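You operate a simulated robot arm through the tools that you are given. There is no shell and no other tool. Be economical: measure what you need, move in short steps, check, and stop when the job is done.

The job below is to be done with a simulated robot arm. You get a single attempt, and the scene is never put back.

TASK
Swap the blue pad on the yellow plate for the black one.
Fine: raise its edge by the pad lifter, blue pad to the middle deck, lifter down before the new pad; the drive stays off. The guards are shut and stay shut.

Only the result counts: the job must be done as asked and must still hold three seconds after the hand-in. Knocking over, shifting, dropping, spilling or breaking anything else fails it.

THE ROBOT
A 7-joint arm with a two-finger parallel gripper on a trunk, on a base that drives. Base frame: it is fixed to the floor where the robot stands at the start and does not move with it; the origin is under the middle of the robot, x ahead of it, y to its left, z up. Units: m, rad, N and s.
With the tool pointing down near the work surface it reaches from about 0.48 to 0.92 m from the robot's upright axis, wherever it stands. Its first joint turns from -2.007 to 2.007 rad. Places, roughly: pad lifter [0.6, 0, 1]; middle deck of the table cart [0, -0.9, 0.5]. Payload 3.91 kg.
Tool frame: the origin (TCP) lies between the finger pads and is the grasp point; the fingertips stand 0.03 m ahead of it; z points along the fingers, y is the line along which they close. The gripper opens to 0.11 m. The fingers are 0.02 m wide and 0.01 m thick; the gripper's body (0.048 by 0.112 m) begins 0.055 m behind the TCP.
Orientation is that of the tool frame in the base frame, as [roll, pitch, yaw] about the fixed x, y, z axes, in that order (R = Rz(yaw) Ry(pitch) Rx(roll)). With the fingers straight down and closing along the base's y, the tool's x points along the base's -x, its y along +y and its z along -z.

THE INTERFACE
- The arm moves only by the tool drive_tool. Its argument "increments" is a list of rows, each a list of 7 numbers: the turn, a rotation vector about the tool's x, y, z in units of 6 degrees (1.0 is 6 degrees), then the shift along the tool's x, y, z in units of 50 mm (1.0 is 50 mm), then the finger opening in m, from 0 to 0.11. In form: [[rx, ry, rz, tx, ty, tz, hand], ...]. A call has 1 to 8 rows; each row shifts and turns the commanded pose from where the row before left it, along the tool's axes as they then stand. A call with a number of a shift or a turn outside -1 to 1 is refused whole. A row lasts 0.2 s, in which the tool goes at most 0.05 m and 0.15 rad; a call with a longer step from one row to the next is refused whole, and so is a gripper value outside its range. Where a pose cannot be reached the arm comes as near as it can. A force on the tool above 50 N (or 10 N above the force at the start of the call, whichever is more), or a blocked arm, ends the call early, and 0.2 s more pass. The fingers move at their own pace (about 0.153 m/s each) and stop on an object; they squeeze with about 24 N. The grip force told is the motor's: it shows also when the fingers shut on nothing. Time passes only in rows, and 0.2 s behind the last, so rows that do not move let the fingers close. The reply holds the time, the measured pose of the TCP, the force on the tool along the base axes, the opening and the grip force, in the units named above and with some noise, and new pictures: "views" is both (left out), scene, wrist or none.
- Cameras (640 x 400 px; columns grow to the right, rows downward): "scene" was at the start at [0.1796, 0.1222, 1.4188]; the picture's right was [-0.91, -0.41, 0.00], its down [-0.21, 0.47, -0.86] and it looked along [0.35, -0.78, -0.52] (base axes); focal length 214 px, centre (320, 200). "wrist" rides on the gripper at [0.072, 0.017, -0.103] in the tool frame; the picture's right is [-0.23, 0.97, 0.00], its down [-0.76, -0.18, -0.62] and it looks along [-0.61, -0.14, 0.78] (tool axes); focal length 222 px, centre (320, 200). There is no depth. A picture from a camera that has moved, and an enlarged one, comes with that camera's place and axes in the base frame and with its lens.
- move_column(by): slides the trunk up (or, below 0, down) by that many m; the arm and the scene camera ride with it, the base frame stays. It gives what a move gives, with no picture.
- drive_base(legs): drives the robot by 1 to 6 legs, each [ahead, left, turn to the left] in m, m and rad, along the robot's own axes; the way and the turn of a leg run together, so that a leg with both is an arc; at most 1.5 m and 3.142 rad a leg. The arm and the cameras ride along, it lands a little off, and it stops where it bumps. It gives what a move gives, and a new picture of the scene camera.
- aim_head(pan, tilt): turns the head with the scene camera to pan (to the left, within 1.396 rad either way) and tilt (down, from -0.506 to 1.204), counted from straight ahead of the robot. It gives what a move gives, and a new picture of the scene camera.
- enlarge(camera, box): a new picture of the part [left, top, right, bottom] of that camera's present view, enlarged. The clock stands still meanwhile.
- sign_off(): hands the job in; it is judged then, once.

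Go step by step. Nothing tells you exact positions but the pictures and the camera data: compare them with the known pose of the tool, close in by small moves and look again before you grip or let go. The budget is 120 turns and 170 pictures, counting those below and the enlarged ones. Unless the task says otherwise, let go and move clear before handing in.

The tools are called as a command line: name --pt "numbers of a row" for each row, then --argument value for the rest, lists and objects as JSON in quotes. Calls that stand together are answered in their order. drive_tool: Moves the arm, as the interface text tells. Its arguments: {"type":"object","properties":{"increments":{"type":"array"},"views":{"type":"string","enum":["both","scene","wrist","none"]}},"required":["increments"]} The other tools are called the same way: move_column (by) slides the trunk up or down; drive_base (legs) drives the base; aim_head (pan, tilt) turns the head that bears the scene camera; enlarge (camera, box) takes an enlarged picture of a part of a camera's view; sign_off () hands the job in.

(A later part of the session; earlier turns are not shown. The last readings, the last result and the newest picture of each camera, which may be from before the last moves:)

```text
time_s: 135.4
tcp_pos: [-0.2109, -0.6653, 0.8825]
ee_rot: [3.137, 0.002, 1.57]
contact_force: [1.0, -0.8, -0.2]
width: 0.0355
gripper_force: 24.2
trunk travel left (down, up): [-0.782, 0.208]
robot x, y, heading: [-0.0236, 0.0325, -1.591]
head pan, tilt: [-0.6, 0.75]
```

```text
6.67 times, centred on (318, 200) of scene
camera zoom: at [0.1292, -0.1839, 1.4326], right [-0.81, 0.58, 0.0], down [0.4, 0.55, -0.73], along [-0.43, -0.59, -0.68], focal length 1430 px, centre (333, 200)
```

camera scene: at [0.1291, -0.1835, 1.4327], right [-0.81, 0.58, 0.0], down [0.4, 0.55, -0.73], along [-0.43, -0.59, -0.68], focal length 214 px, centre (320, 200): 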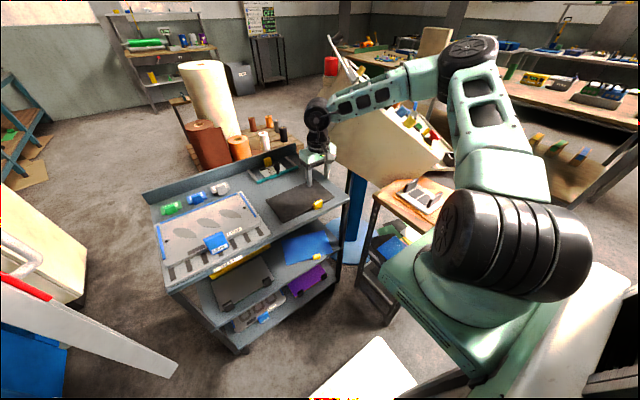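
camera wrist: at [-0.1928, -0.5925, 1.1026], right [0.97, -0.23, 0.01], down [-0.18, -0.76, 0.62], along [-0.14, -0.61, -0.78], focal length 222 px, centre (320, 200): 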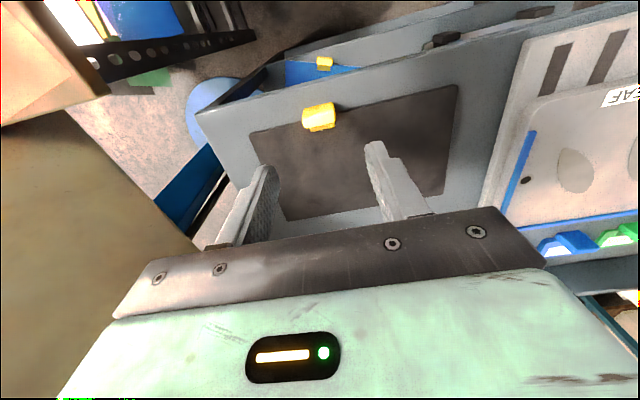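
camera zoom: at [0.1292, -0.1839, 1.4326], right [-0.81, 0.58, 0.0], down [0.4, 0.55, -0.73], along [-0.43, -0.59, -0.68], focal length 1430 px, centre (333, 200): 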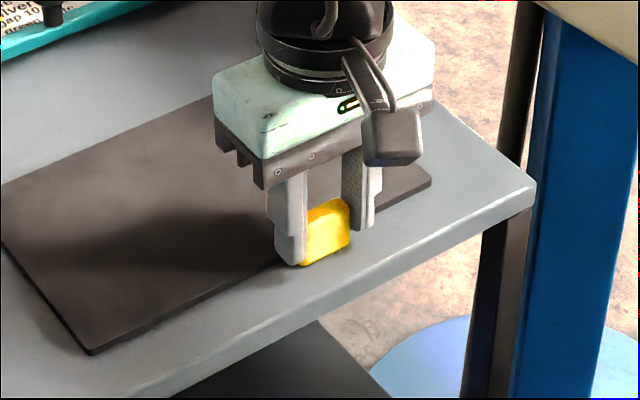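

The tab can be gripped securely (35 mm), but the lifter must be lowered before the new pad goes on, so I let go, leave the black pad in place, and first go lower the lifter.

drive_tool --pt "0 0 0 0 0 0 0.06" --pt "0 0 0 0 0 -0.5 0.06" --pt "0 0 0 0 0 -1 0.06" --pt "0 0 0 0 0 -1 0.06" --pt "0 0 0 0.52 0.8 -0.25 0.06" --pt "0 0 0 0.52 0.8 -0.25 0.06" --pt "0 0 0 0.52 0.8 -0.25 0.06" --pt "0 0 0 0.52 0.8 -0.25 0.06" --views "none"

drive_tool --pt "0 0 0 0.3 0.3 -0.8 0.0" --pt "0 0 0 0 0.3 -0.8 0.0" --views "none"

move_column --by 0.05

drive_base --legs '[[0.095, -0.09, 0], [0, 0, 0.53]]'

```text
time_s: 137.2
tcp_pos: [-0.0513, -0.5609, 1.0595]
ee_rot: [3.136, 0.002, 1.566]
contact_force: [-0.4, 0.5, -0.4]
width: 0.0601
gripper_force: 0.1
trunk travel left (down, up): [-0.782, 0.208]
robot x, y, heading: [-0.0282, 0.0295, -1.595]
head pan, tilt: [-0.6, 0.75]
```

```text
time_s: 137.8
tcp_pos: [-0.0207, -0.5456, 1.139]
ee_rot: [3.137, 0.003, 1.569]
contact_force: [-0.7, -0.3, 0.1]
width: 0.0
gripper_force: 23.8
trunk travel left (down, up): [-0.782, 0.208]
robot x, y, heading: [-0.0233, 0.0269, -1.593]
head pan, tilt: [-0.6, 0.75]
```

```text
time_s: 138.7
tcp_pos: [-0.0217, -0.5446, 1.189]
ee_rot: [3.136, 0.001, 1.569]
contact_force: [-0.5, 0.8, -0.4]
width: 0.0001
gripper_force: 24.8
trunk travel left (down, up): [-0.832, 0.158]
robot x, y, heading: [-0.0206, 0.0333, -1.591]
head pan, tilt: [-0.6, 0.75]
```

```text
time_s: 141.5
tcp_pos: [0.1789, -0.5564, 1.1883]
ee_rot: [3.135, 0.003, 2.102]
contact_force: [0.3, -0.8, 0.1]
width: 0.0001
gripper_force: 23.8
trunk travel left (down, up): [-0.832, 0.158]
robot x, y, heading: [-0.1173, -0.0632, -1.059]
head pan, tilt: [-0.6, 0.75]
camera scene: at [0.1246, -0.1692, 1.4826], right [-1.0, 0.09, 0.0], down [0.06, 0.68, -0.73], along [-0.07, -0.73, -0.68], focal length 214 px, centre (320, 200)
```

scene: 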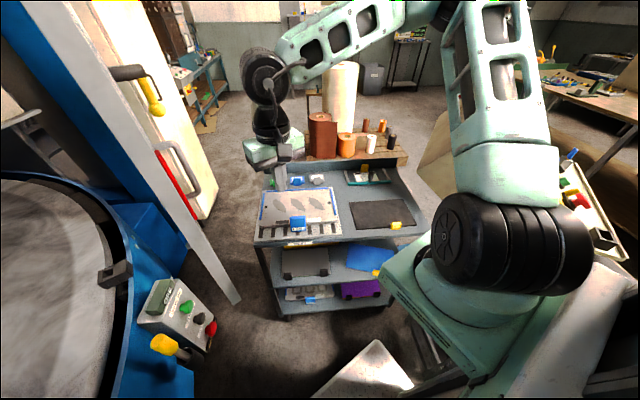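

The black pad stayed in place. Continuing back to the table.

drive_base --legs '[[0.0, 0.13, 0], [0, 0, 0.53], [0, 0, 0.525]]'

aim_head --pan -0.2 --tilt 0.8

enlarge --camera "scene" --box '[240, 120, 432, 240]'

```text
time_s: 145.7
tcp_pos: [0.5747, 0.0119, 1.1883]
ee_rot: [3.136, 0.002, -3.134]
contact_force: [0.1, 0.7, 0.0]
width: 0.0001
gripper_force: 23.7
trunk travel left (down, up): [-0.832, 0.158]
robot x, y, heading: [0.0024, -0.0009, -0.008]
head pan, tilt: [-0.6, 0.75]
camera scene: at [0.2108, 0.1572, 1.4826], right [-0.57, -0.82, 0.0], down [-0.56, 0.39, -0.73], along [0.6, -0.42, -0.68], focal length 214 px, centre (320, 200)
```

scene: 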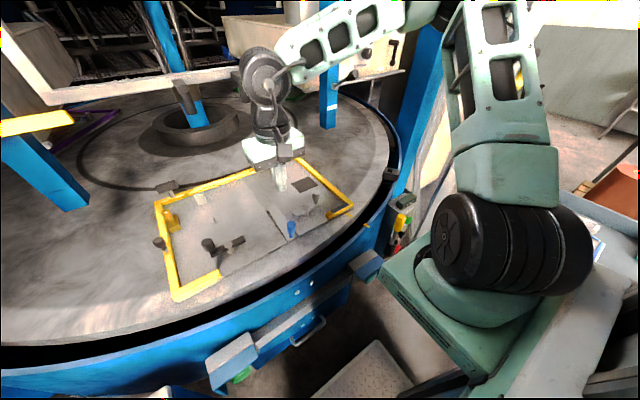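

```text
time_s: 146.6
tcp_pos: [0.5741, 0.0121, 1.1895]
ee_rot: [3.138, 0.003, -3.131]
contact_force: [-0.9, 0.3, 0.3]
width: 0.0
gripper_force: 23.9
trunk travel left (down, up): [-0.832, 0.158]
robot x, y, heading: [-0.0024, 0.0014, -0.015]
head pan, tilt: [-0.201, 0.799]
camera scene: at [0.2218, 0.1878, 1.4786], right [-0.21, -0.98, 0.0], down [-0.7, 0.15, -0.7], along [0.68, -0.15, -0.72], focal length 214 px, centre (320, 200)
```

scene: 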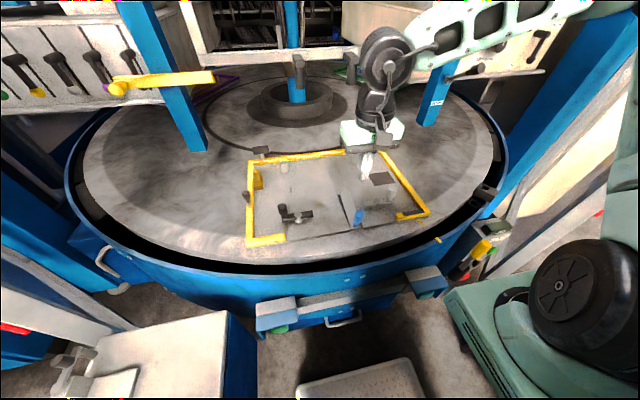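

```text
3.33 times, centred on (336, 180) of scene
camera zoom: at [0.2218, 0.1878, 1.4786], right [-0.21, -0.98, 0.0], down [-0.7, 0.15, -0.7], along [0.68, -0.15, -0.72], focal length 715 px, centre (267, 267)
```

zoom: 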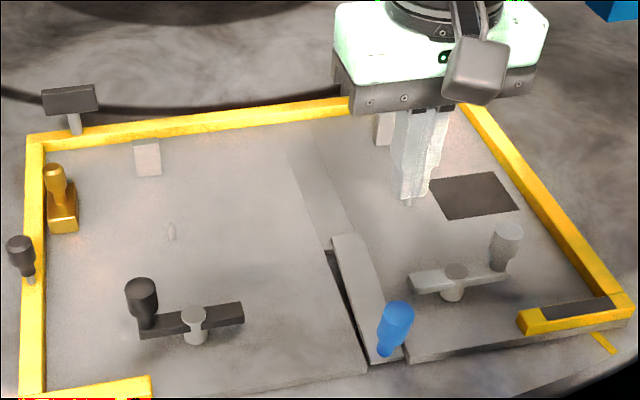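

Back at the table. The lifter bar's raised end is at about [0.695, 0]; I'll press it down from above with closed fingers.

drive_tool --pt "0 0 0 -0.78 -0.09 0.55 0.0" --pt "0 0 0 -0.78 -0.09 0.55 0.0" --pt "0 0 0 -0.78 -0.09 0.55 0.0" --pt "0 0 0 0 0 0.9 0.0" --views "none"

enlarge --camera "scene" --box '[300, 140, 428, 220]'

enlarge --camera "wrist" --box '[200, 60, 440, 210]'

```text
time_s: 147.6
tcp_pos: [0.6931, -0.0004, 1.062]
ee_rot: [3.137, 0.001, -3.132]
contact_force: [-0.8, 0.0, -1.0]
width: 0.0002
gripper_force: 23.8
trunk travel left (down, up): [-0.832, 0.158]
robot x, y, heading: [-0.0021, 0.0039, -0.011]
head pan, tilt: [-0.201, 0.799]
```

```text
5.00 times, centred on (364, 180) of scene
camera zoom: at [0.2214, 0.1878, 1.4788], right [-0.21, -0.98, 0.0], down [-0.7, 0.15, -0.7], along [0.68, -0.15, -0.72], focal length 1072 px, centre (100, 300)
```

zoom: 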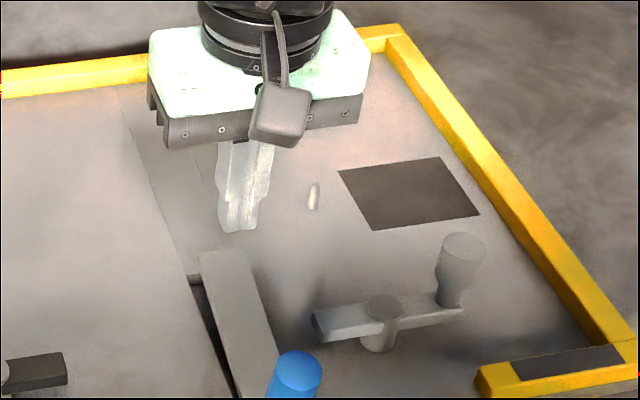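

```text
2.67 times, centred on (320, 135) of wrist
camera zoom: at [0.6186, 0.0153, 1.1654], right [0.22, 0.98, 0.01], down [0.76, -0.17, 0.62], along [0.61, -0.13, -0.78], focal length 592 px, centre (320, 373)
```

zoom: 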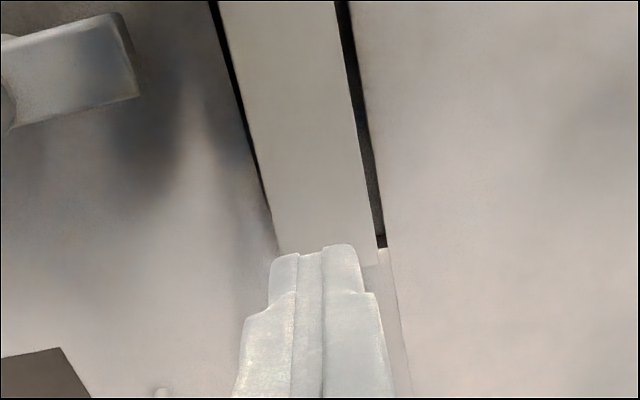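

drive_tool --pt "0 0 0 0.24 0 0.5 0.0" --pt "0 0 0 0 0 0.25 0.0" --pt "0 0 0 0 0 0.25 0.0" --pt "0 0 0 0 0 0.2 0.0" --pt "0 0 0 0 0 0.1 0.0" --pt "0 0 0 0 0 0.1 0.0" --views "none"

enlarge --camera "scene" --box '[300, 140, 428, 220]'

```text
time_s: 149.0
tcp_pos: [0.6803, 0.0007, 0.992]
ee_rot: [3.136, 0.002, -3.134]
contact_force: [-0.2, 0.0, 0.6]
width: 0.0002
gripper_force: 24.0
trunk travel left (down, up): [-0.832, 0.158]
robot x, y, heading: [-0.0016, 0.0034, -0.008]
head pan, tilt: [-0.201, 0.799]
```

```text
5.00 times, centred on (364, 180) of scene
camera zoom: at [0.2218, 0.1878, 1.4786], right [-0.21, -0.98, 0.0], down [-0.7, 0.15, -0.7], along [0.68, -0.15, -0.72], focal length 1072 px, centre (100, 300)
```

zoom: 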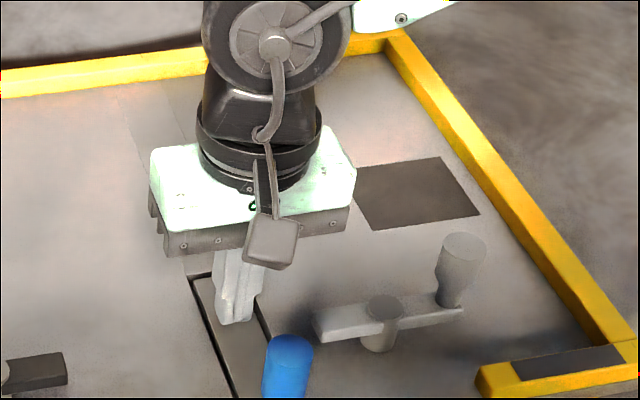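

It's nearly flush; pressing gently a bit further to the stop.

drive_tool --pt "0 0 0 0 0 0.08 0.0" --pt "0 0 0 0 0 0.08 0.0" --pt "0 0 0 0 0 0.08 0.0" --pt "0 0 0 0 0 0.08 0.0" --views "none"

drive_tool --pt "0 0 0 0 0 -0.9 0.0" --pt "0 0 0 0 0 -1 0.0" --pt "0 0 0 0.6 0 -0.7 0.06" --pt "0 0 0 0.6 0 -0.7 0.06" --pt "0 0 0 0.6 0 -0.7 0.06" --views "none"

enlarge --camera "scene" --box '[240, 120, 432, 240]'

```text
time_s: 149.6
tcp_pos: [0.6802, 0.0009, 0.9898]
ee_rot: [3.137, 0.01, -3.133]
contact_force: [-12.3, -8.0, 32.7]
width: 0.0
gripper_force: 24.4
trunk travel left (down, up): [-0.832, 0.158]
robot x, y, heading: [-0.0006, 0.0022, -0.011]
head pan, tilt: [-0.201, 0.799]
stopped in row 3: the force on the tool passed its limit (the readings are from after the stop); the commanded pose is now the measured one
```

```text
time_s: 150.8
tcp_pos: [0.5898, -0.0007, 1.1873]
ee_rot: [3.137, 0.007, -3.132]
contact_force: [1.1, 0.7, 0.4]
width: 0.06
gripper_force: 0.0
trunk travel left (down, up): [-0.832, 0.158]
robot x, y, heading: [-0.0029, 0.0013, -0.011]
head pan, tilt: [-0.201, 0.799]
```

```text
3.33 times, centred on (336, 180) of scene
camera zoom: at [0.2223, 0.1878, 1.4785], right [-0.21, -0.98, 0.0], down [-0.7, 0.15, -0.7], along [0.68, -0.15, -0.72], focal length 715 px, centre (267, 267)
```

zoom: 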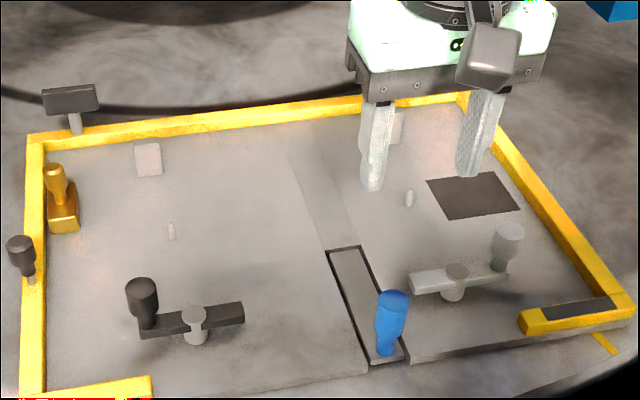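

Lifter is down flush. Now back to the cart for the black pad by the same route.

drive_base --legs '[[0, 0, -0.525], [0, 0, -0.525], [0, -0.13, 0], [0, 0, -0.53], [-0.095, 0.09, 0]]'

```text
time_s: 157.4
tcp_pos: [-0.0264, -0.5582, 1.1869]
ee_rot: [3.135, 0.007, 1.578]
contact_force: [0.0, 0.4, 0.3]
width: 0.0601
gripper_force: 0.1
trunk travel left (down, up): [-0.832, 0.158]
robot x, y, heading: [-0.0218, 0.0327, -1.585]
head pan, tilt: [-0.201, 0.799]
camera scene: at [0.1631, -0.1923, 1.4786], right [-0.98, 0.21, 0.0], down [0.15, 0.7, -0.7], along [-0.15, -0.68, -0.72], focal length 214 px, centre (320, 200)
```

scene: 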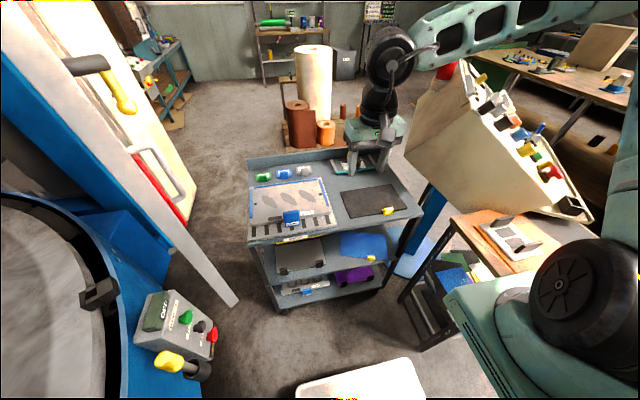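

All in place. Moving back over the tab.

drive_tool --pt "0 0 0.06 -0.36 -0.62 0.6 0.06" --pt "0 0 0 -0.36 -0.62 0.6 0.06" --pt "0 0 0 -0.36 -0.62 0.6 0.06" --pt "0 0 0 -0.36 -0.62 0.6 0.06" --pt "0 0 0 -0.36 -0.62 0.6 0.06" --pt "0 0 0 -0.36 -0.62 0.6 0.06" --views "none"

drive_tool --pt "0 0 0 0 0 0.8 0.06" --pt "0 0 0 0 0 0.7 0.06" --pt "0 0 0 0 0 0.5 0.06" --views "none"

enlarge --camera "scene" --box '[330, 160, 442, 230]'

enlarge --camera "wrist" --box '[200, 40, 440, 190]'

```text
time_s: 158.8
tcp_pos: [-0.2127, -0.6661, 1.0069]
ee_rot: [3.136, 0.01, 1.57]
contact_force: [-0.2, 0.4, 0.8]
width: 0.0597
gripper_force: 0.1
trunk travel left (down, up): [-0.832, 0.158]
robot x, y, heading: [-0.0255, 0.0324, -1.587]
head pan, tilt: [-0.201, 0.799]
```

```text
time_s: 159.6
tcp_pos: [-0.2119, -0.6675, 0.9068]
ee_rot: [3.136, 0.01, 1.569]
contact_force: [-0.8, 0.6, 0.6]
width: 0.0601
gripper_force: 0.1
trunk travel left (down, up): [-0.832, 0.158]
robot x, y, heading: [-0.0265, 0.0326, -1.585]
head pan, tilt: [-0.201, 0.799]
```

```text
5.71 times, centred on (386, 195) of scene
camera zoom: at [0.1631, -0.1919, 1.4787], right [-0.98, 0.21, 0.0], down [0.15, 0.7, -0.7], along [-0.15, -0.68, -0.72], focal length 1226 px, centre (-57, 229)
```

zoom: 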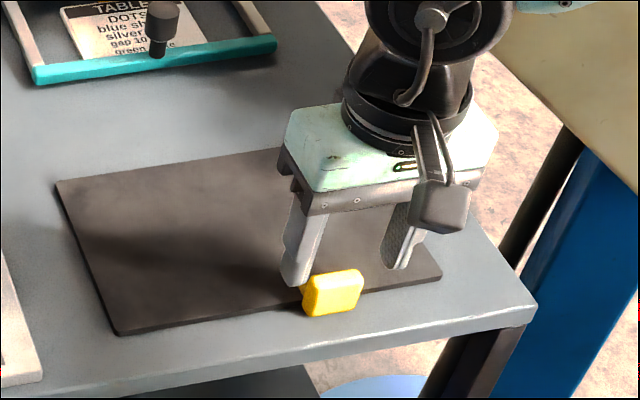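

```text
2.67 times, centred on (320, 115) of wrist
camera zoom: at [-0.1957, -0.5963, 1.0089], right [0.97, -0.23, 0.01], down [-0.18, -0.76, 0.63], along [-0.14, -0.61, -0.78], focal length 592 px, centre (320, 427)
```

zoom: 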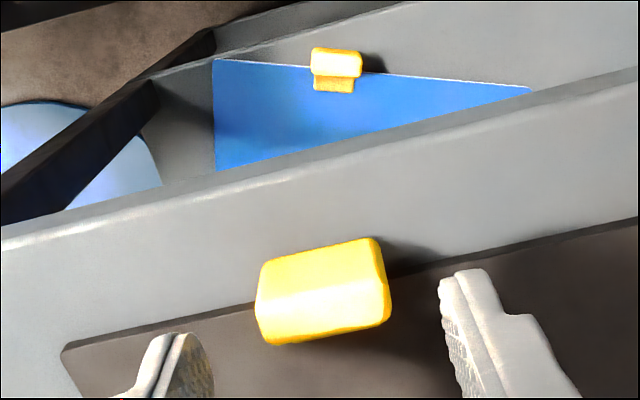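

drive_tool --pt "0 0 0 0.06 0.02 0.25 0.06" --pt "0 0 0 0 0 0.25 0.06" --pt "0 0 0 0 0 0 0.0" --pt "0 0 0 0 0 0 0.0" --pt "0 0 0 0 0 -0.2 0.0" --pt "0 0 0 0 0 -0.4 0.0" --pt "0 0 0 0 0 -0.4 0.0" --views "none"

enlarge --camera "scene" --box '[290, 130, 450, 230]'

```text
time_s: 161.2
tcp_pos: [-0.2109, -0.6648, 0.9322]
ee_rot: [3.136, 0.007, 1.573]
contact_force: [-0.6, 0.4, -2.2]
width: 0.0357
gripper_force: 24.2
trunk travel left (down, up): [-0.832, 0.158]
robot x, y, heading: [-0.0212, 0.0286, -1.581]
head pan, tilt: [-0.201, 0.799]
```

```text
4.00 times, centred on (370, 180) of scene
camera zoom: at [0.1631, -0.1925, 1.4786], right [-0.98, 0.21, 0.0], down [0.15, 0.7, -0.7], along [-0.15, -0.68, -0.72], focal length 858 px, centre (120, 280)
```

zoom: 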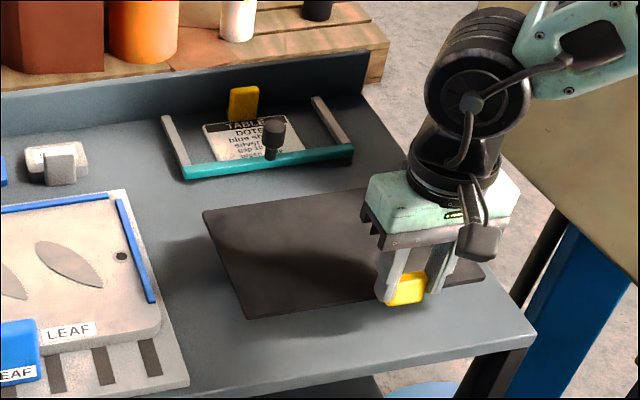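

The black pad is lifted level by its tab. I raise and retract smoothly.

drive_tool --pt "0 0 0 0 0 -0.5 0.0" --pt "0 0 0 0 0 -0.7 0.0" --pt "0 0 0 0 0 -0.7 0.0" --pt "0 0 0 0 0 -0.7 0.0" --pt "0 0 0 0 0 -0.7 0.0" --pt "0 0 0 0.3 0.5 -0.4 0.0" --pt "0 0 0 0.3 0.5 -0.4 0.0" --pt "0 0 0 0.3 0.5 -0.3 0.0" --views "none"

drive_tool --pt "0 0 0 0.3 0.5 0 0.0" --pt "0 0 0 0.3 0.5 0 0.0" --pt "0 0 0 0.3 0.5 0 0.0" --pt "0 0 0 0.3 0.5 0 0.0" --pt "0 0 0 0 0.2 0 0.0" --pt "0 0 0 0 0 0 0.0" --views "scene"

```text
time_s: 163.0
tcp_pos: [-0.138, -0.6191, 1.1521]
ee_rot: [3.137, 0.007, 1.569]
contact_force: [-0.2, 0.0, -3.0]
width: 0.0358
gripper_force: 24.0
trunk travel left (down, up): [-0.832, 0.158]
robot x, y, heading: [-0.0207, 0.0319, -1.585]
head pan, tilt: [-0.201, 0.799]
```

```text
time_s: 164.4
tcp_pos: [-0.0274, -0.5596, 1.1518]
ee_rot: [3.136, 0.008, 1.57]
contact_force: [-0.7, -0.1, -2.6]
width: 0.0356
gripper_force: 23.6
trunk travel left (down, up): [-0.832, 0.158]
robot x, y, heading: [-0.0252, 0.0328, -1.585]
head pan, tilt: [-0.201, 0.799]
camera scene: at [0.1633, -0.1922, 1.4786], right [-0.98, 0.21, 0.0], down [0.15, 0.7, -0.7], along [-0.15, -0.68, -0.72], focal length 214 px, centre (320, 200)
```

scene: 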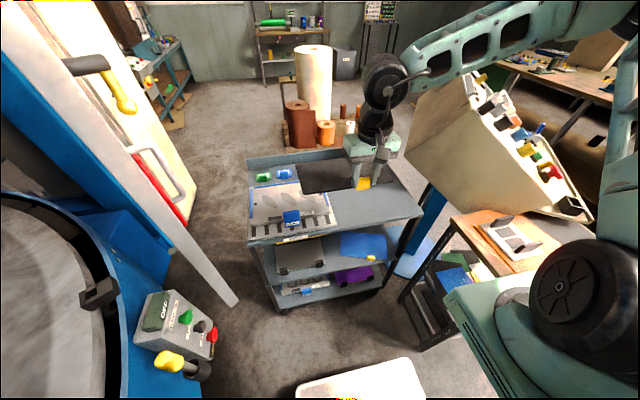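

Held well. Driving back to the table by the same route.

drive_base --legs '[[0.095, -0.09, 0], [0, 0, 0.53], [0.0, 0.13, 0]]'

drive_base --legs '[[0, 0, 0.525], [0, 0, 0.53]]'

enlarge --camera "scene" --box '[240, 90, 480, 240]'

```text
time_s: 167.8
tcp_pos: [0.2337, -0.5407, 1.1501]
ee_rot: [-3.127, -0.007, 2.093]
contact_force: [-0.5, -0.5, -2.5]
width: 0.0357
gripper_force: 24.0
trunk travel left (down, up): [-0.832, 0.158]
robot x, y, heading: [-0.051, -0.0254, -1.06]
head pan, tilt: [-0.201, 0.799]
stopped in leg 3: the force on the tool passed its limit (the readings are from after the stop); the commanded pose is now the measured one
camera scene: at [0.2193, -0.1278, 1.4786], right [-0.95, -0.31, 0.0], down [-0.22, 0.68, -0.7], along [0.22, -0.66, -0.72], focal length 214 px, centre (320, 200)
```

scene: 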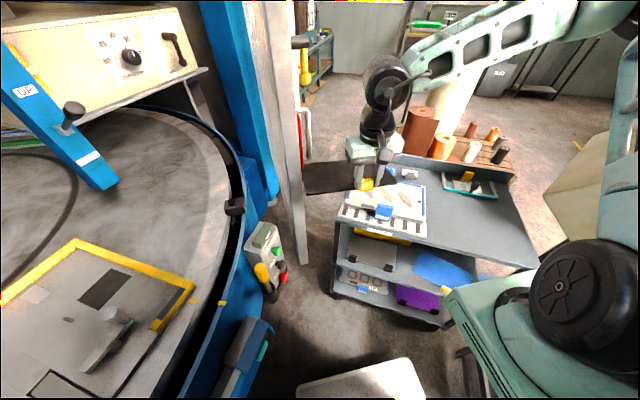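

```text
time_s: 171.2
tcp_pos: [0.5333, -0.032, 1.1491]
ee_rot: [-3.127, -0.008, -3.139]
contact_force: [0.0, 0.5, -2.9]
width: 0.0139
gripper_force: 24.4
trunk travel left (down, up): [-0.832, 0.158]
robot x, y, heading: [-0.0544, -0.0249, 0.001]
head pan, tilt: [-0.201, 0.799]
camera scene: at [0.168, 0.1598, 1.4786], right [-0.2, -0.98, 0.0], down [-0.7, 0.15, -0.7], along [0.68, -0.14, -0.72], focal length 214 px, centre (320, 200)
```

scene: 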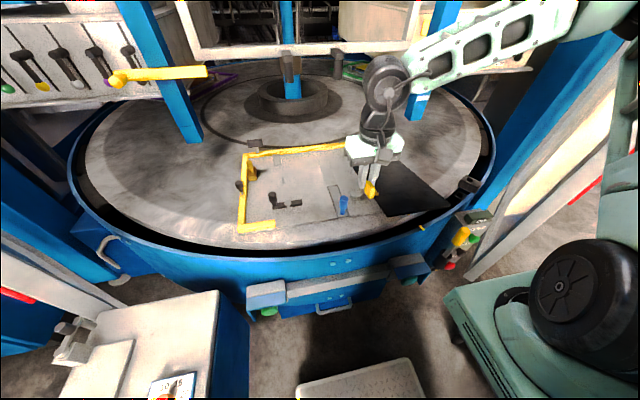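

```text
2.67 times, centred on (360, 165) of scene
camera zoom: at [0.168, 0.1598, 1.4786], right [-0.2, -0.98, 0.0], down [-0.7, 0.15, -0.7], along [0.68, -0.14, -0.72], focal length 572 px, centre (213, 293)
```

zoom: 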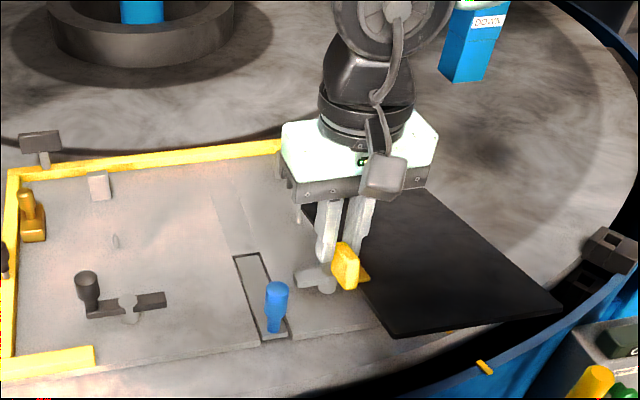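

The pad brushed the guard post on the way: it swivelled about 90° in the grip (still held firmly, post apparently unmoved). I'll rotate the tool 90° counter-clockwise to bring the pad's body forward again.

drive_tool --pt "0 0 -1 0 0 0 0.0" --pt "0 0 -1 0 0 0 0.0" --pt "0 0 -1 0 0 0 0.0" --pt "0 0 -1 0 0 0 0.0" --pt "0 0 -1 0 0 0 0.0" --pt "0 0 -1 0 0 0 0.0" --pt "0 0 -1 0 0 0 0.0" --views "none"

drive_tool --pt "0 0 -1 0 0 0 0.0" --pt "0 0 -1 0 0 0 0.0" --pt "0 0 -1 0 0 0 0.0" --pt "0 0 -1 0 0 0 0.0" --pt "0 0 -1 0 0 0 0.0" --pt "0 0 -1 0 0 0 0.0" --pt "0 0 -1 0 0 0 0.0" --views "both"

enlarge --camera "scene" --box '[240, 90, 480, 240]'

```text
time_s: 172.8
tcp_pos: [0.5337, -0.0331, 1.1502]
ee_rot: [-3.136, -0.013, -2.405]
contact_force: [-0.1, -0.1, -2.5]
width: 0.0135
gripper_force: 24.2
trunk travel left (down, up): [-0.832, 0.158]
robot x, y, heading: [-0.0503, -0.0249, -0.0]
head pan, tilt: [-0.201, 0.799]
```

```text
time_s: 174.4
tcp_pos: [0.5238, -0.0373, 1.152]
ee_rot: [3.14, -0.017, -1.677]
contact_force: [-0.6, -0.3, -3.0]
width: 0.0141
gripper_force: 24.2
out of reach, approached as far as the arm can: row 7
trunk travel left (down, up): [-0.832, 0.158]
robot x, y, heading: [-0.0556, -0.0287, -0.002]
head pan, tilt: [-0.201, 0.799]
camera scene: at [0.1682, 0.1596, 1.4786], right [-0.2, -0.98, 0.0], down [-0.7, 0.15, -0.7], along [0.68, -0.14, -0.72], focal length 214 px, centre (320, 200)
camera wrist: at [0.5001, -0.1062, 1.2553], right [-0.94, 0.33, 0.0], down [0.26, 0.75, 0.61], along [0.2, 0.58, -0.79], focal length 222 px, centre (320, 200)
```

scene: 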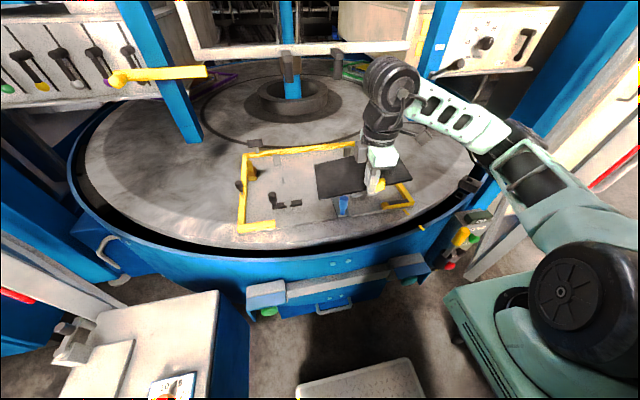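
wrist: 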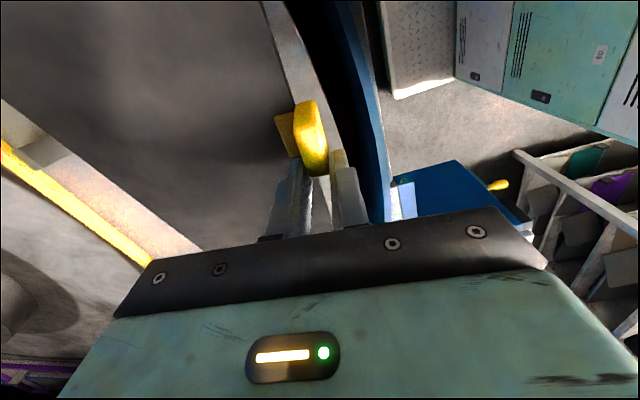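

```text
2.67 times, centred on (360, 165) of scene
camera zoom: at [0.1682, 0.1596, 1.4786], right [-0.2, -0.98, 0.0], down [-0.7, 0.15, -0.7], along [0.68, -0.14, -0.72], focal length 572 px, centre (213, 293)
```

zoom: 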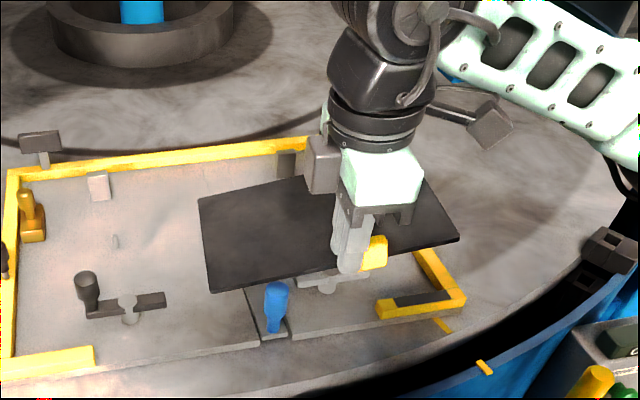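

Now the pad's body points forward, slightly drooping on the left. I level it by tilting the tool ~8° and move it over its seat.

drive_tool --pt "0 -0.3 0 -0.37 -0.57 0 0.0" --pt "0 -0.3 0 -0.37 -0.57 0 0.0" --pt "0 -0.3 0 -0.37 -0.57 0 0.0" --pt "0 -0.3 0 -0.37 -0.57 0 0.0" --pt "0 0 0 -0.37 -0.57 0 0.0" --pt "0 0 0 0 0 0 0.0" --views "none"

enlarge --camera "scene" --box '[220, 90, 460, 240]'

```text
time_s: 175.8
tcp_pos: [0.5296, -0.0326, 1.1546]
ee_rot: [3.135, 0.001, -1.692]
contact_force: [0.5, -0.7, -2.8]
width: 0.014
gripper_force: 24.0
out of reach, approached as far as the arm can: row 1, 2, 3, 4, 5
trunk travel left (down, up): [-0.832, 0.158]
robot x, y, heading: [-0.0575, -0.0261, -0.007]
head pan, tilt: [-0.201, 0.799]
```

```text
2.67 times, centred on (340, 165) of scene
camera zoom: at [0.168, 0.1598, 1.4786], right [-0.2, -0.98, 0.0], down [-0.7, 0.15, -0.7], along [0.68, -0.14, -0.72], focal length 572 px, centre (267, 293)
```

zoom: 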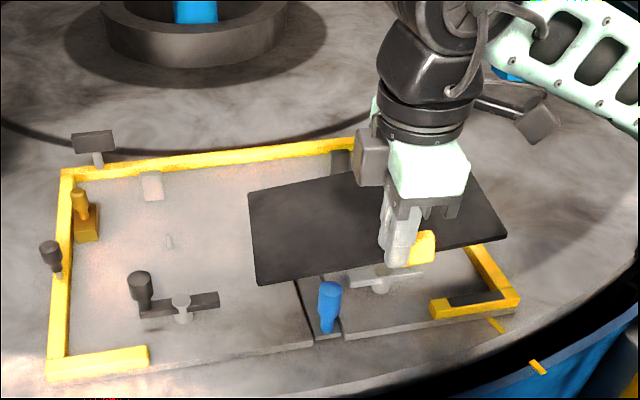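

The wrist joint is at its limit, so I back off the yaw by 15° and translate; the rest of the yaw can come from the base heading.

drive_tool --pt "0 0 0.9 0 0 0 0.0" --pt "0 0 0.9 0 0 0 0.0" --pt "0 0 0.7 0 0 0 0.0" --views "none"

drive_tool --pt "0 0 0 -0.11 -0.6 0 0.0" --pt "0 0 0 -0.11 -0.6 0 0.0" --pt "0 0 0 -0.11 -0.6 0 0.0" --pt "0 0 0 -0.11 -0.6 0 0.0" --views "none"

```text
time_s: 176.6
tcp_pos: [0.5298, -0.0337, 1.1538]
ee_rot: [3.135, 0.002, -1.948]
contact_force: [-0.4, -0.2, -2.7]
width: 0.0135
gripper_force: 23.6
trunk travel left (down, up): [-0.832, 0.158]
robot x, y, heading: [-0.0535, -0.0273, -0.003]
head pan, tilt: [-0.201, 0.799]
```

```text
time_s: 177.6
tcp_pos: [0.5998, -0.0474, 1.153]
ee_rot: [3.136, 0.001, -1.946]
contact_force: [1.2, -0.1, -3.0]
width: 0.0138
gripper_force: 24.1
out of reach, approached as far as the arm can: row 3, 4
trunk travel left (down, up): [-0.832, 0.158]
robot x, y, heading: [-0.0548, -0.0275, -0.002]
head pan, tilt: [-0.201, 0.799]
```

I bring the base closer instead (ahead ~9 cm, slight left turn), which supplies part of the yaw, then adjust laterally.

drive_base --legs '[[0.085, -0.048, 0.1]]'

drive_tool --pt "0 0 0 -0.5 0.1 0 0.0" --pt "0 0 0 -0.5 0.1 0 0.0" --pt "0 0 -0.5 0 0 0 0.0" --pt "0 0 -0.5 0 0 0 0.0" --pt "0 0 -0.5 0 0 0 0.0" --views "none"

enlarge --camera "scene" --box '[220, 90, 460, 240]'

```text
time_s: 178.7
tcp_pos: [0.6849, -0.0251, 1.1531]
ee_rot: [3.135, 0.002, -1.846]
contact_force: [-0.4, -0.1, -2.5]
width: 0.0137
gripper_force: 23.9
trunk travel left (down, up): [-0.832, 0.158]
robot x, y, heading: [0.0305, -0.0709, 0.098]
head pan, tilt: [-0.201, 0.799]
camera scene: at [0.2349, 0.137, 1.4786], right [-0.1, -0.99, 0.0], down [-0.71, 0.07, -0.7], along [0.69, -0.07, -0.72], focal length 214 px, centre (320, 200)
```

scene: 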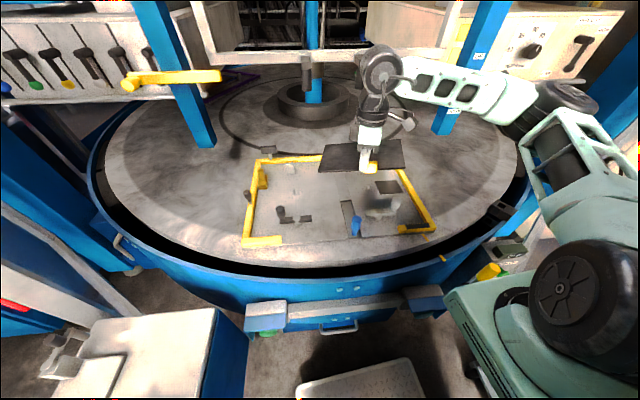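

```text
time_s: 179.9
tcp_pos: [0.6889, 0.0259, 1.1527]
ee_rot: [3.137, 0.001, -1.794]
contact_force: [-0.3, 0.2, -2.8]
width: 0.0138
gripper_force: 23.4
out of reach, approached as far as the arm can: row 4, 5
trunk travel left (down, up): [-0.832, 0.158]
robot x, y, heading: [0.035, -0.0741, 0.093]
head pan, tilt: [-0.201, 0.799]
```

```text
2.67 times, centred on (340, 165) of scene
camera zoom: at [0.235, 0.137, 1.4786], right [-0.1, -0.99, 0.0], down [-0.71, 0.07, -0.7], along [0.69, -0.07, -0.72], focal length 572 px, centre (267, 293)
```

zoom: 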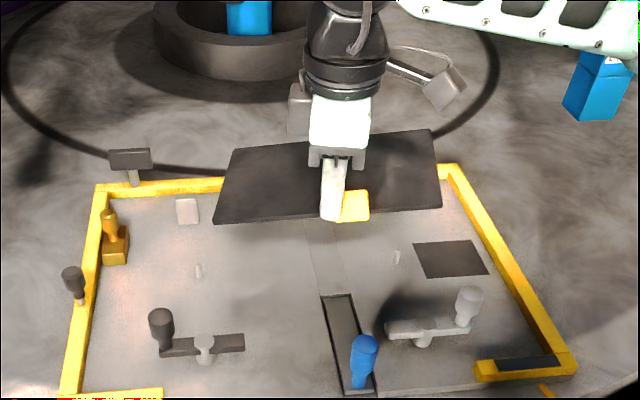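

A few degrees of yaw remain; I turn the base a bit more while shifting it right so the hand stays over the seat.

drive_base --legs '[[0.0, -0.07, 0.1]]'

enlarge --camera "scene" --box '[220, 90, 460, 240]'

```text
time_s: 181.0
tcp_pos: [0.6872, 0.0207, 1.1536]
ee_rot: [3.134, 0.003, -1.694]
contact_force: [-0.5, -0.4, -2.9]
width: 0.0138
gripper_force: 24.1
trunk travel left (down, up): [-0.832, 0.158]
robot x, y, heading: [0.0435, -0.1456, 0.193]
head pan, tilt: [-0.201, 0.799]
camera scene: at [0.2235, 0.0861, 1.4786], right [0.0, -1.0, 0.0], down [-0.72, 0.0, -0.7], along [0.7, 0.0, -0.72], focal length 214 px, centre (320, 200)
```

scene: 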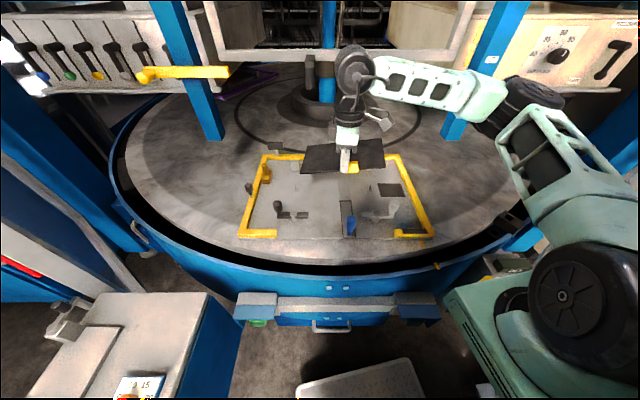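

```text
2.67 times, centred on (340, 165) of scene
camera zoom: at [0.2235, 0.0861, 1.4786], right [0.0, -1.0, 0.0], down [-0.72, 0.0, -0.7], along [0.7, 0.0, -0.72], focal length 572 px, centre (267, 293)
```

zoom: 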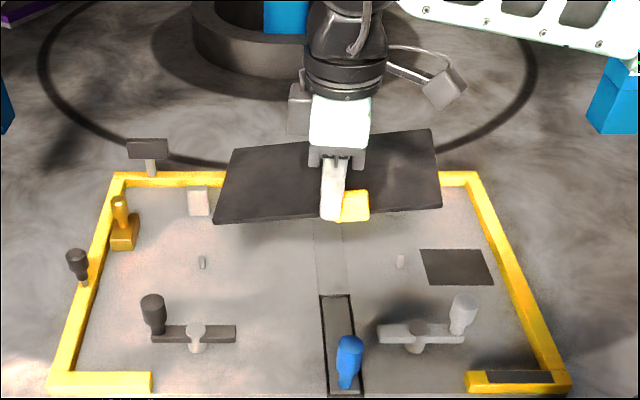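

The view is now square-on. The pad is ~5° clockwise and ~2.4 cm to the right of its seat; I correct with a small base leg.

drive_base --legs '[[0.005, -0.036, 0.08]]'

drive_tool --pt "0 0 0 0 0 0.5 0.0" --pt "0 0 0 0 0 0.5 0.0" --pt "0 0 0 0 0 0.4 0.0" --views "none"

enlarge --camera "scene" --box '[220, 110, 460, 260]'

```text
time_s: 181.8
tcp_pos: [0.684, 0.0384, 1.1543]
ee_rot: [3.136, 0.002, -1.614]
contact_force: [0.0, -0.3, -2.9]
width: 0.0137
gripper_force: 24.0
trunk travel left (down, up): [-0.832, 0.158]
robot x, y, heading: [0.0548, -0.172, 0.274]
head pan, tilt: [-0.201, 0.799]
camera scene: at [0.2179, 0.0658, 1.4786], right [0.08, -1.0, 0.0], down [-0.71, -0.06, -0.7], along [0.69, 0.05, -0.72], focal length 214 px, centre (320, 200)
```

scene: 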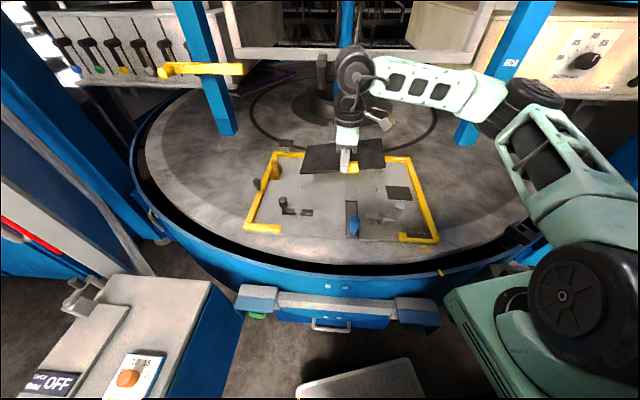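

```text
time_s: 182.6
tcp_pos: [0.6839, 0.0386, 1.0828]
ee_rot: [3.135, 0.002, -1.615]
contact_force: [0.0, 0.0, -2.6]
width: 0.0136
gripper_force: 24.1
trunk travel left (down, up): [-0.832, 0.158]
robot x, y, heading: [0.0555, -0.1789, 0.28]
head pan, tilt: [-0.201, 0.799]
```

```text
2.67 times, centred on (340, 185) of scene
camera zoom: at [0.2179, 0.0658, 1.4786], right [0.08, -1.0, 0.0], down [-0.71, -0.06, -0.7], along [0.69, 0.05, -0.72], focal length 572 px, centre (267, 240)
```

zoom: 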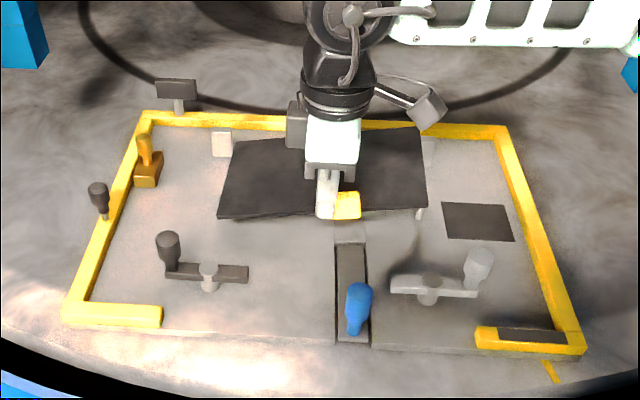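

Now it is square to within ~1–2° and centred to about 1 cm. Small forward correction, then lower further.

drive_tool --pt "0 0 0 -0.1 -0.22 0.3 0.0" --pt "0 0 0 0 0 0.4 0.0" --pt "0 0 0 0 0 0.2 0.0" --views "none"

enlarge --camera "scene" --box '[240, 130, 432, 250]'

```text
time_s: 183.4
tcp_pos: [0.6867, 0.0401, 1.0655]
ee_rot: [3.137, 0.0, -1.621]
contact_force: [-0.2, 0.0, -2.1]
width: 0.0137
gripper_force: 24.1
out of reach, approached as far as the arm can: row 1, 2
trunk travel left (down, up): [-0.832, 0.158]
robot x, y, heading: [0.0547, -0.1749, 0.279]
head pan, tilt: [-0.201, 0.799]
```

```text
3.33 times, centred on (336, 190) of scene
camera zoom: at [0.2179, 0.0658, 1.4786], right [0.08, -1.0, 0.0], down [-0.71, -0.06, -0.7], along [0.69, 0.05, -0.72], focal length 715 px, centre (267, 233)
```

zoom: 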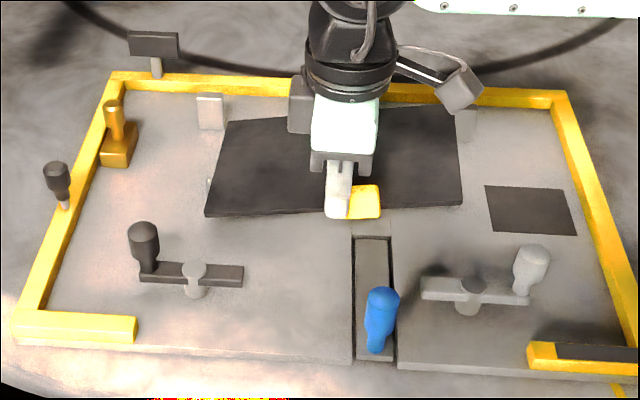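

Alignment looks right (front edge x≈0.697, centre y≈0.041). I lower with the trunk, keeping the arm posture.

move_column --by -0.03

enlarge --camera "scene" --box '[240, 120, 432, 240]'

```text
time_s: 184.2
tcp_pos: [0.688, 0.0398, 1.0357]
ee_rot: [3.137, -0.001, -1.619]
contact_force: [-0.2, 0.0, -3.5]
width: 0.0134
gripper_force: 23.5
trunk travel left (down, up): [-0.802, 0.188]
robot x, y, heading: [0.0592, -0.1776, 0.276]
head pan, tilt: [-0.201, 0.799]
```

```text
3.33 times, centred on (336, 180) of scene
camera zoom: at [0.218, 0.0658, 1.4486], right [0.08, -1.0, 0.0], down [-0.71, -0.06, -0.7], along [0.69, 0.05, -0.72], focal length 715 px, centre (267, 267)
```

zoom: 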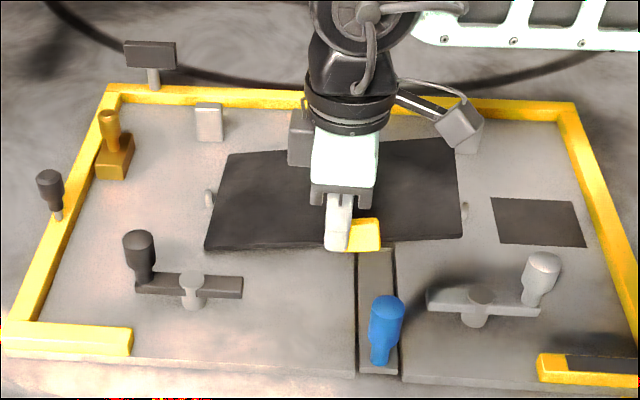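

The pad sits between both pins. Lowering the rest.

move_column --by -0.02

move_column --by -0.01

enlarge --camera "scene" --box '[240, 120, 432, 240]'

```text
time_s: 184.9
tcp_pos: [0.6885, 0.0397, 1.0158]
ee_rot: [3.14, 0.0, -1.619]
contact_force: [-0.2, 0.1, -2.2]
width: 0.0136
gripper_force: 23.9
trunk travel left (down, up): [-0.782, 0.208]
robot x, y, heading: [0.055, -0.1756, 0.275]
head pan, tilt: [-0.201, 0.799]
```

```text
time_s: 185.4
tcp_pos: [0.6873, 0.0406, 1.0056]
ee_rot: [3.137, 0.0, -1.618]
contact_force: [-0.7, -1.8, -0.7]
width: 0.0137
gripper_force: 24.0
trunk travel left (down, up): [-0.772, 0.218]
robot x, y, heading: [0.0592, -0.1802, 0.281]
head pan, tilt: [-0.201, 0.799]
```

```text
3.33 times, centred on (336, 180) of scene
camera zoom: at [0.2178, 0.0656, 1.4185], right [0.08, -1.0, 0.0], down [-0.71, -0.06, -0.7], along [0.69, 0.05, -0.72], focal length 715 px, centre (267, 267)
```

zoom: 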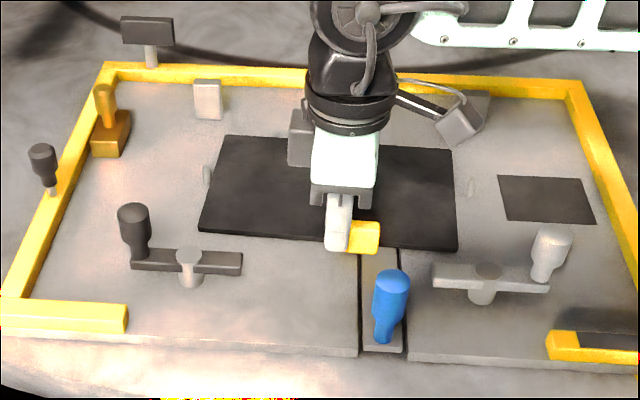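

Touchdown has begun. A little lower until fully seated.

move_column --by -0.01

enlarge --camera "scene" --box '[264, 130, 408, 220]'

```text
time_s: 186.0
tcp_pos: [0.6894, 0.04, 0.9987]
ee_rot: [-3.141, 0.005, -1.621]
contact_force: [2.8, -1.9, 42.5]
width: 0.0138
gripper_force: 23.9
trunk travel left (down, up): [-0.762, 0.228]
robot x, y, heading: [0.0555, -0.1735, 0.274]
head pan, tilt: [-0.201, 0.799]
```

```text
4.44 times, centred on (336, 175) of scene
camera zoom: at [0.2166, 0.0651, 1.4095], right [0.08, -1.0, 0.0], down [-0.71, -0.06, -0.7], along [0.7, 0.05, -0.72], focal length 953 px, centre (249, 311)
```

zoom: 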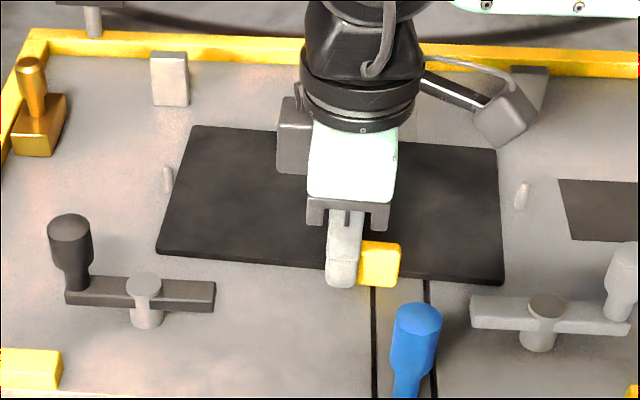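

The pad is fully seated and flat between the pins (within a few mm, ~2°). I relieve the pressure and release.

move_column --by 0.006

drive_tool --pt "0 0 0 0 0 0 0.02" --pt "0 0 0 0 0 0 0.035" --pt "0 0 0 0 0 0 0.035" --pt "0 0 0 0 0 -0.15 0.035" --pt "0 0 0 0 0 -0.4 0.035" --views "none"

move_column --by 0.1

enlarge --camera "scene" --box '[240, 140, 432, 260]'

```text
time_s: 186.6
tcp_pos: [0.6873, 0.0396, 0.9983]
ee_rot: [3.137, -0.001, -1.621]
contact_force: [1.5, 0.1, -0.1]
width: 0.0136
gripper_force: 23.4
trunk travel left (down, up): [-0.768, 0.222]
robot x, y, heading: [0.0576, -0.1755, 0.279]
head pan, tilt: [-0.201, 0.799]
```

```text
time_s: 187.8
tcp_pos: [0.6887, 0.0408, 1.0294]
ee_rot: [3.139, 0.0, -1.62]
contact_force: [-0.5, 0.9, -0.6]
width: 0.0348
gripper_force: 0.1
trunk travel left (down, up): [-0.768, 0.222]
robot x, y, heading: [0.0562, -0.1761, 0.277]
head pan, tilt: [-0.201, 0.799]
```

```text
time_s: 189.1
tcp_pos: [0.6879, 0.0406, 1.1277]
ee_rot: [3.138, -0.002, -1.62]
contact_force: [0.0, -0.8, 0.0]
width: 0.0349
gripper_force: 0.0
trunk travel left (down, up): [-0.868, 0.122]
robot x, y, heading: [0.0594, -0.1751, 0.279]
head pan, tilt: [-0.201, 0.799]
```

```text
3.33 times, centred on (336, 200) of scene
camera zoom: at [0.2179, 0.0657, 1.5146], right [0.08, -1.0, 0.0], down [-0.71, -0.06, -0.7], along [0.69, 0.05, -0.72], focal length 715 px, centre (267, 200)
```

zoom: 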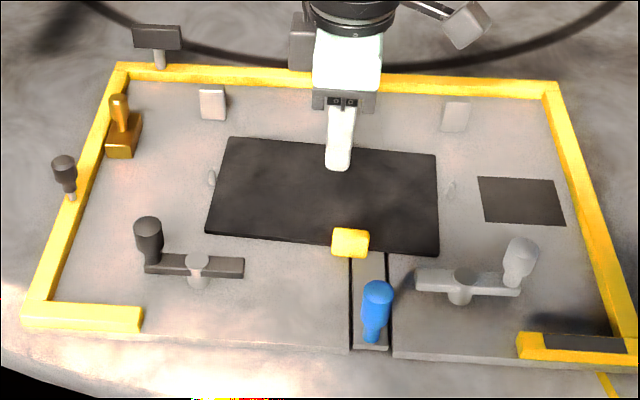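

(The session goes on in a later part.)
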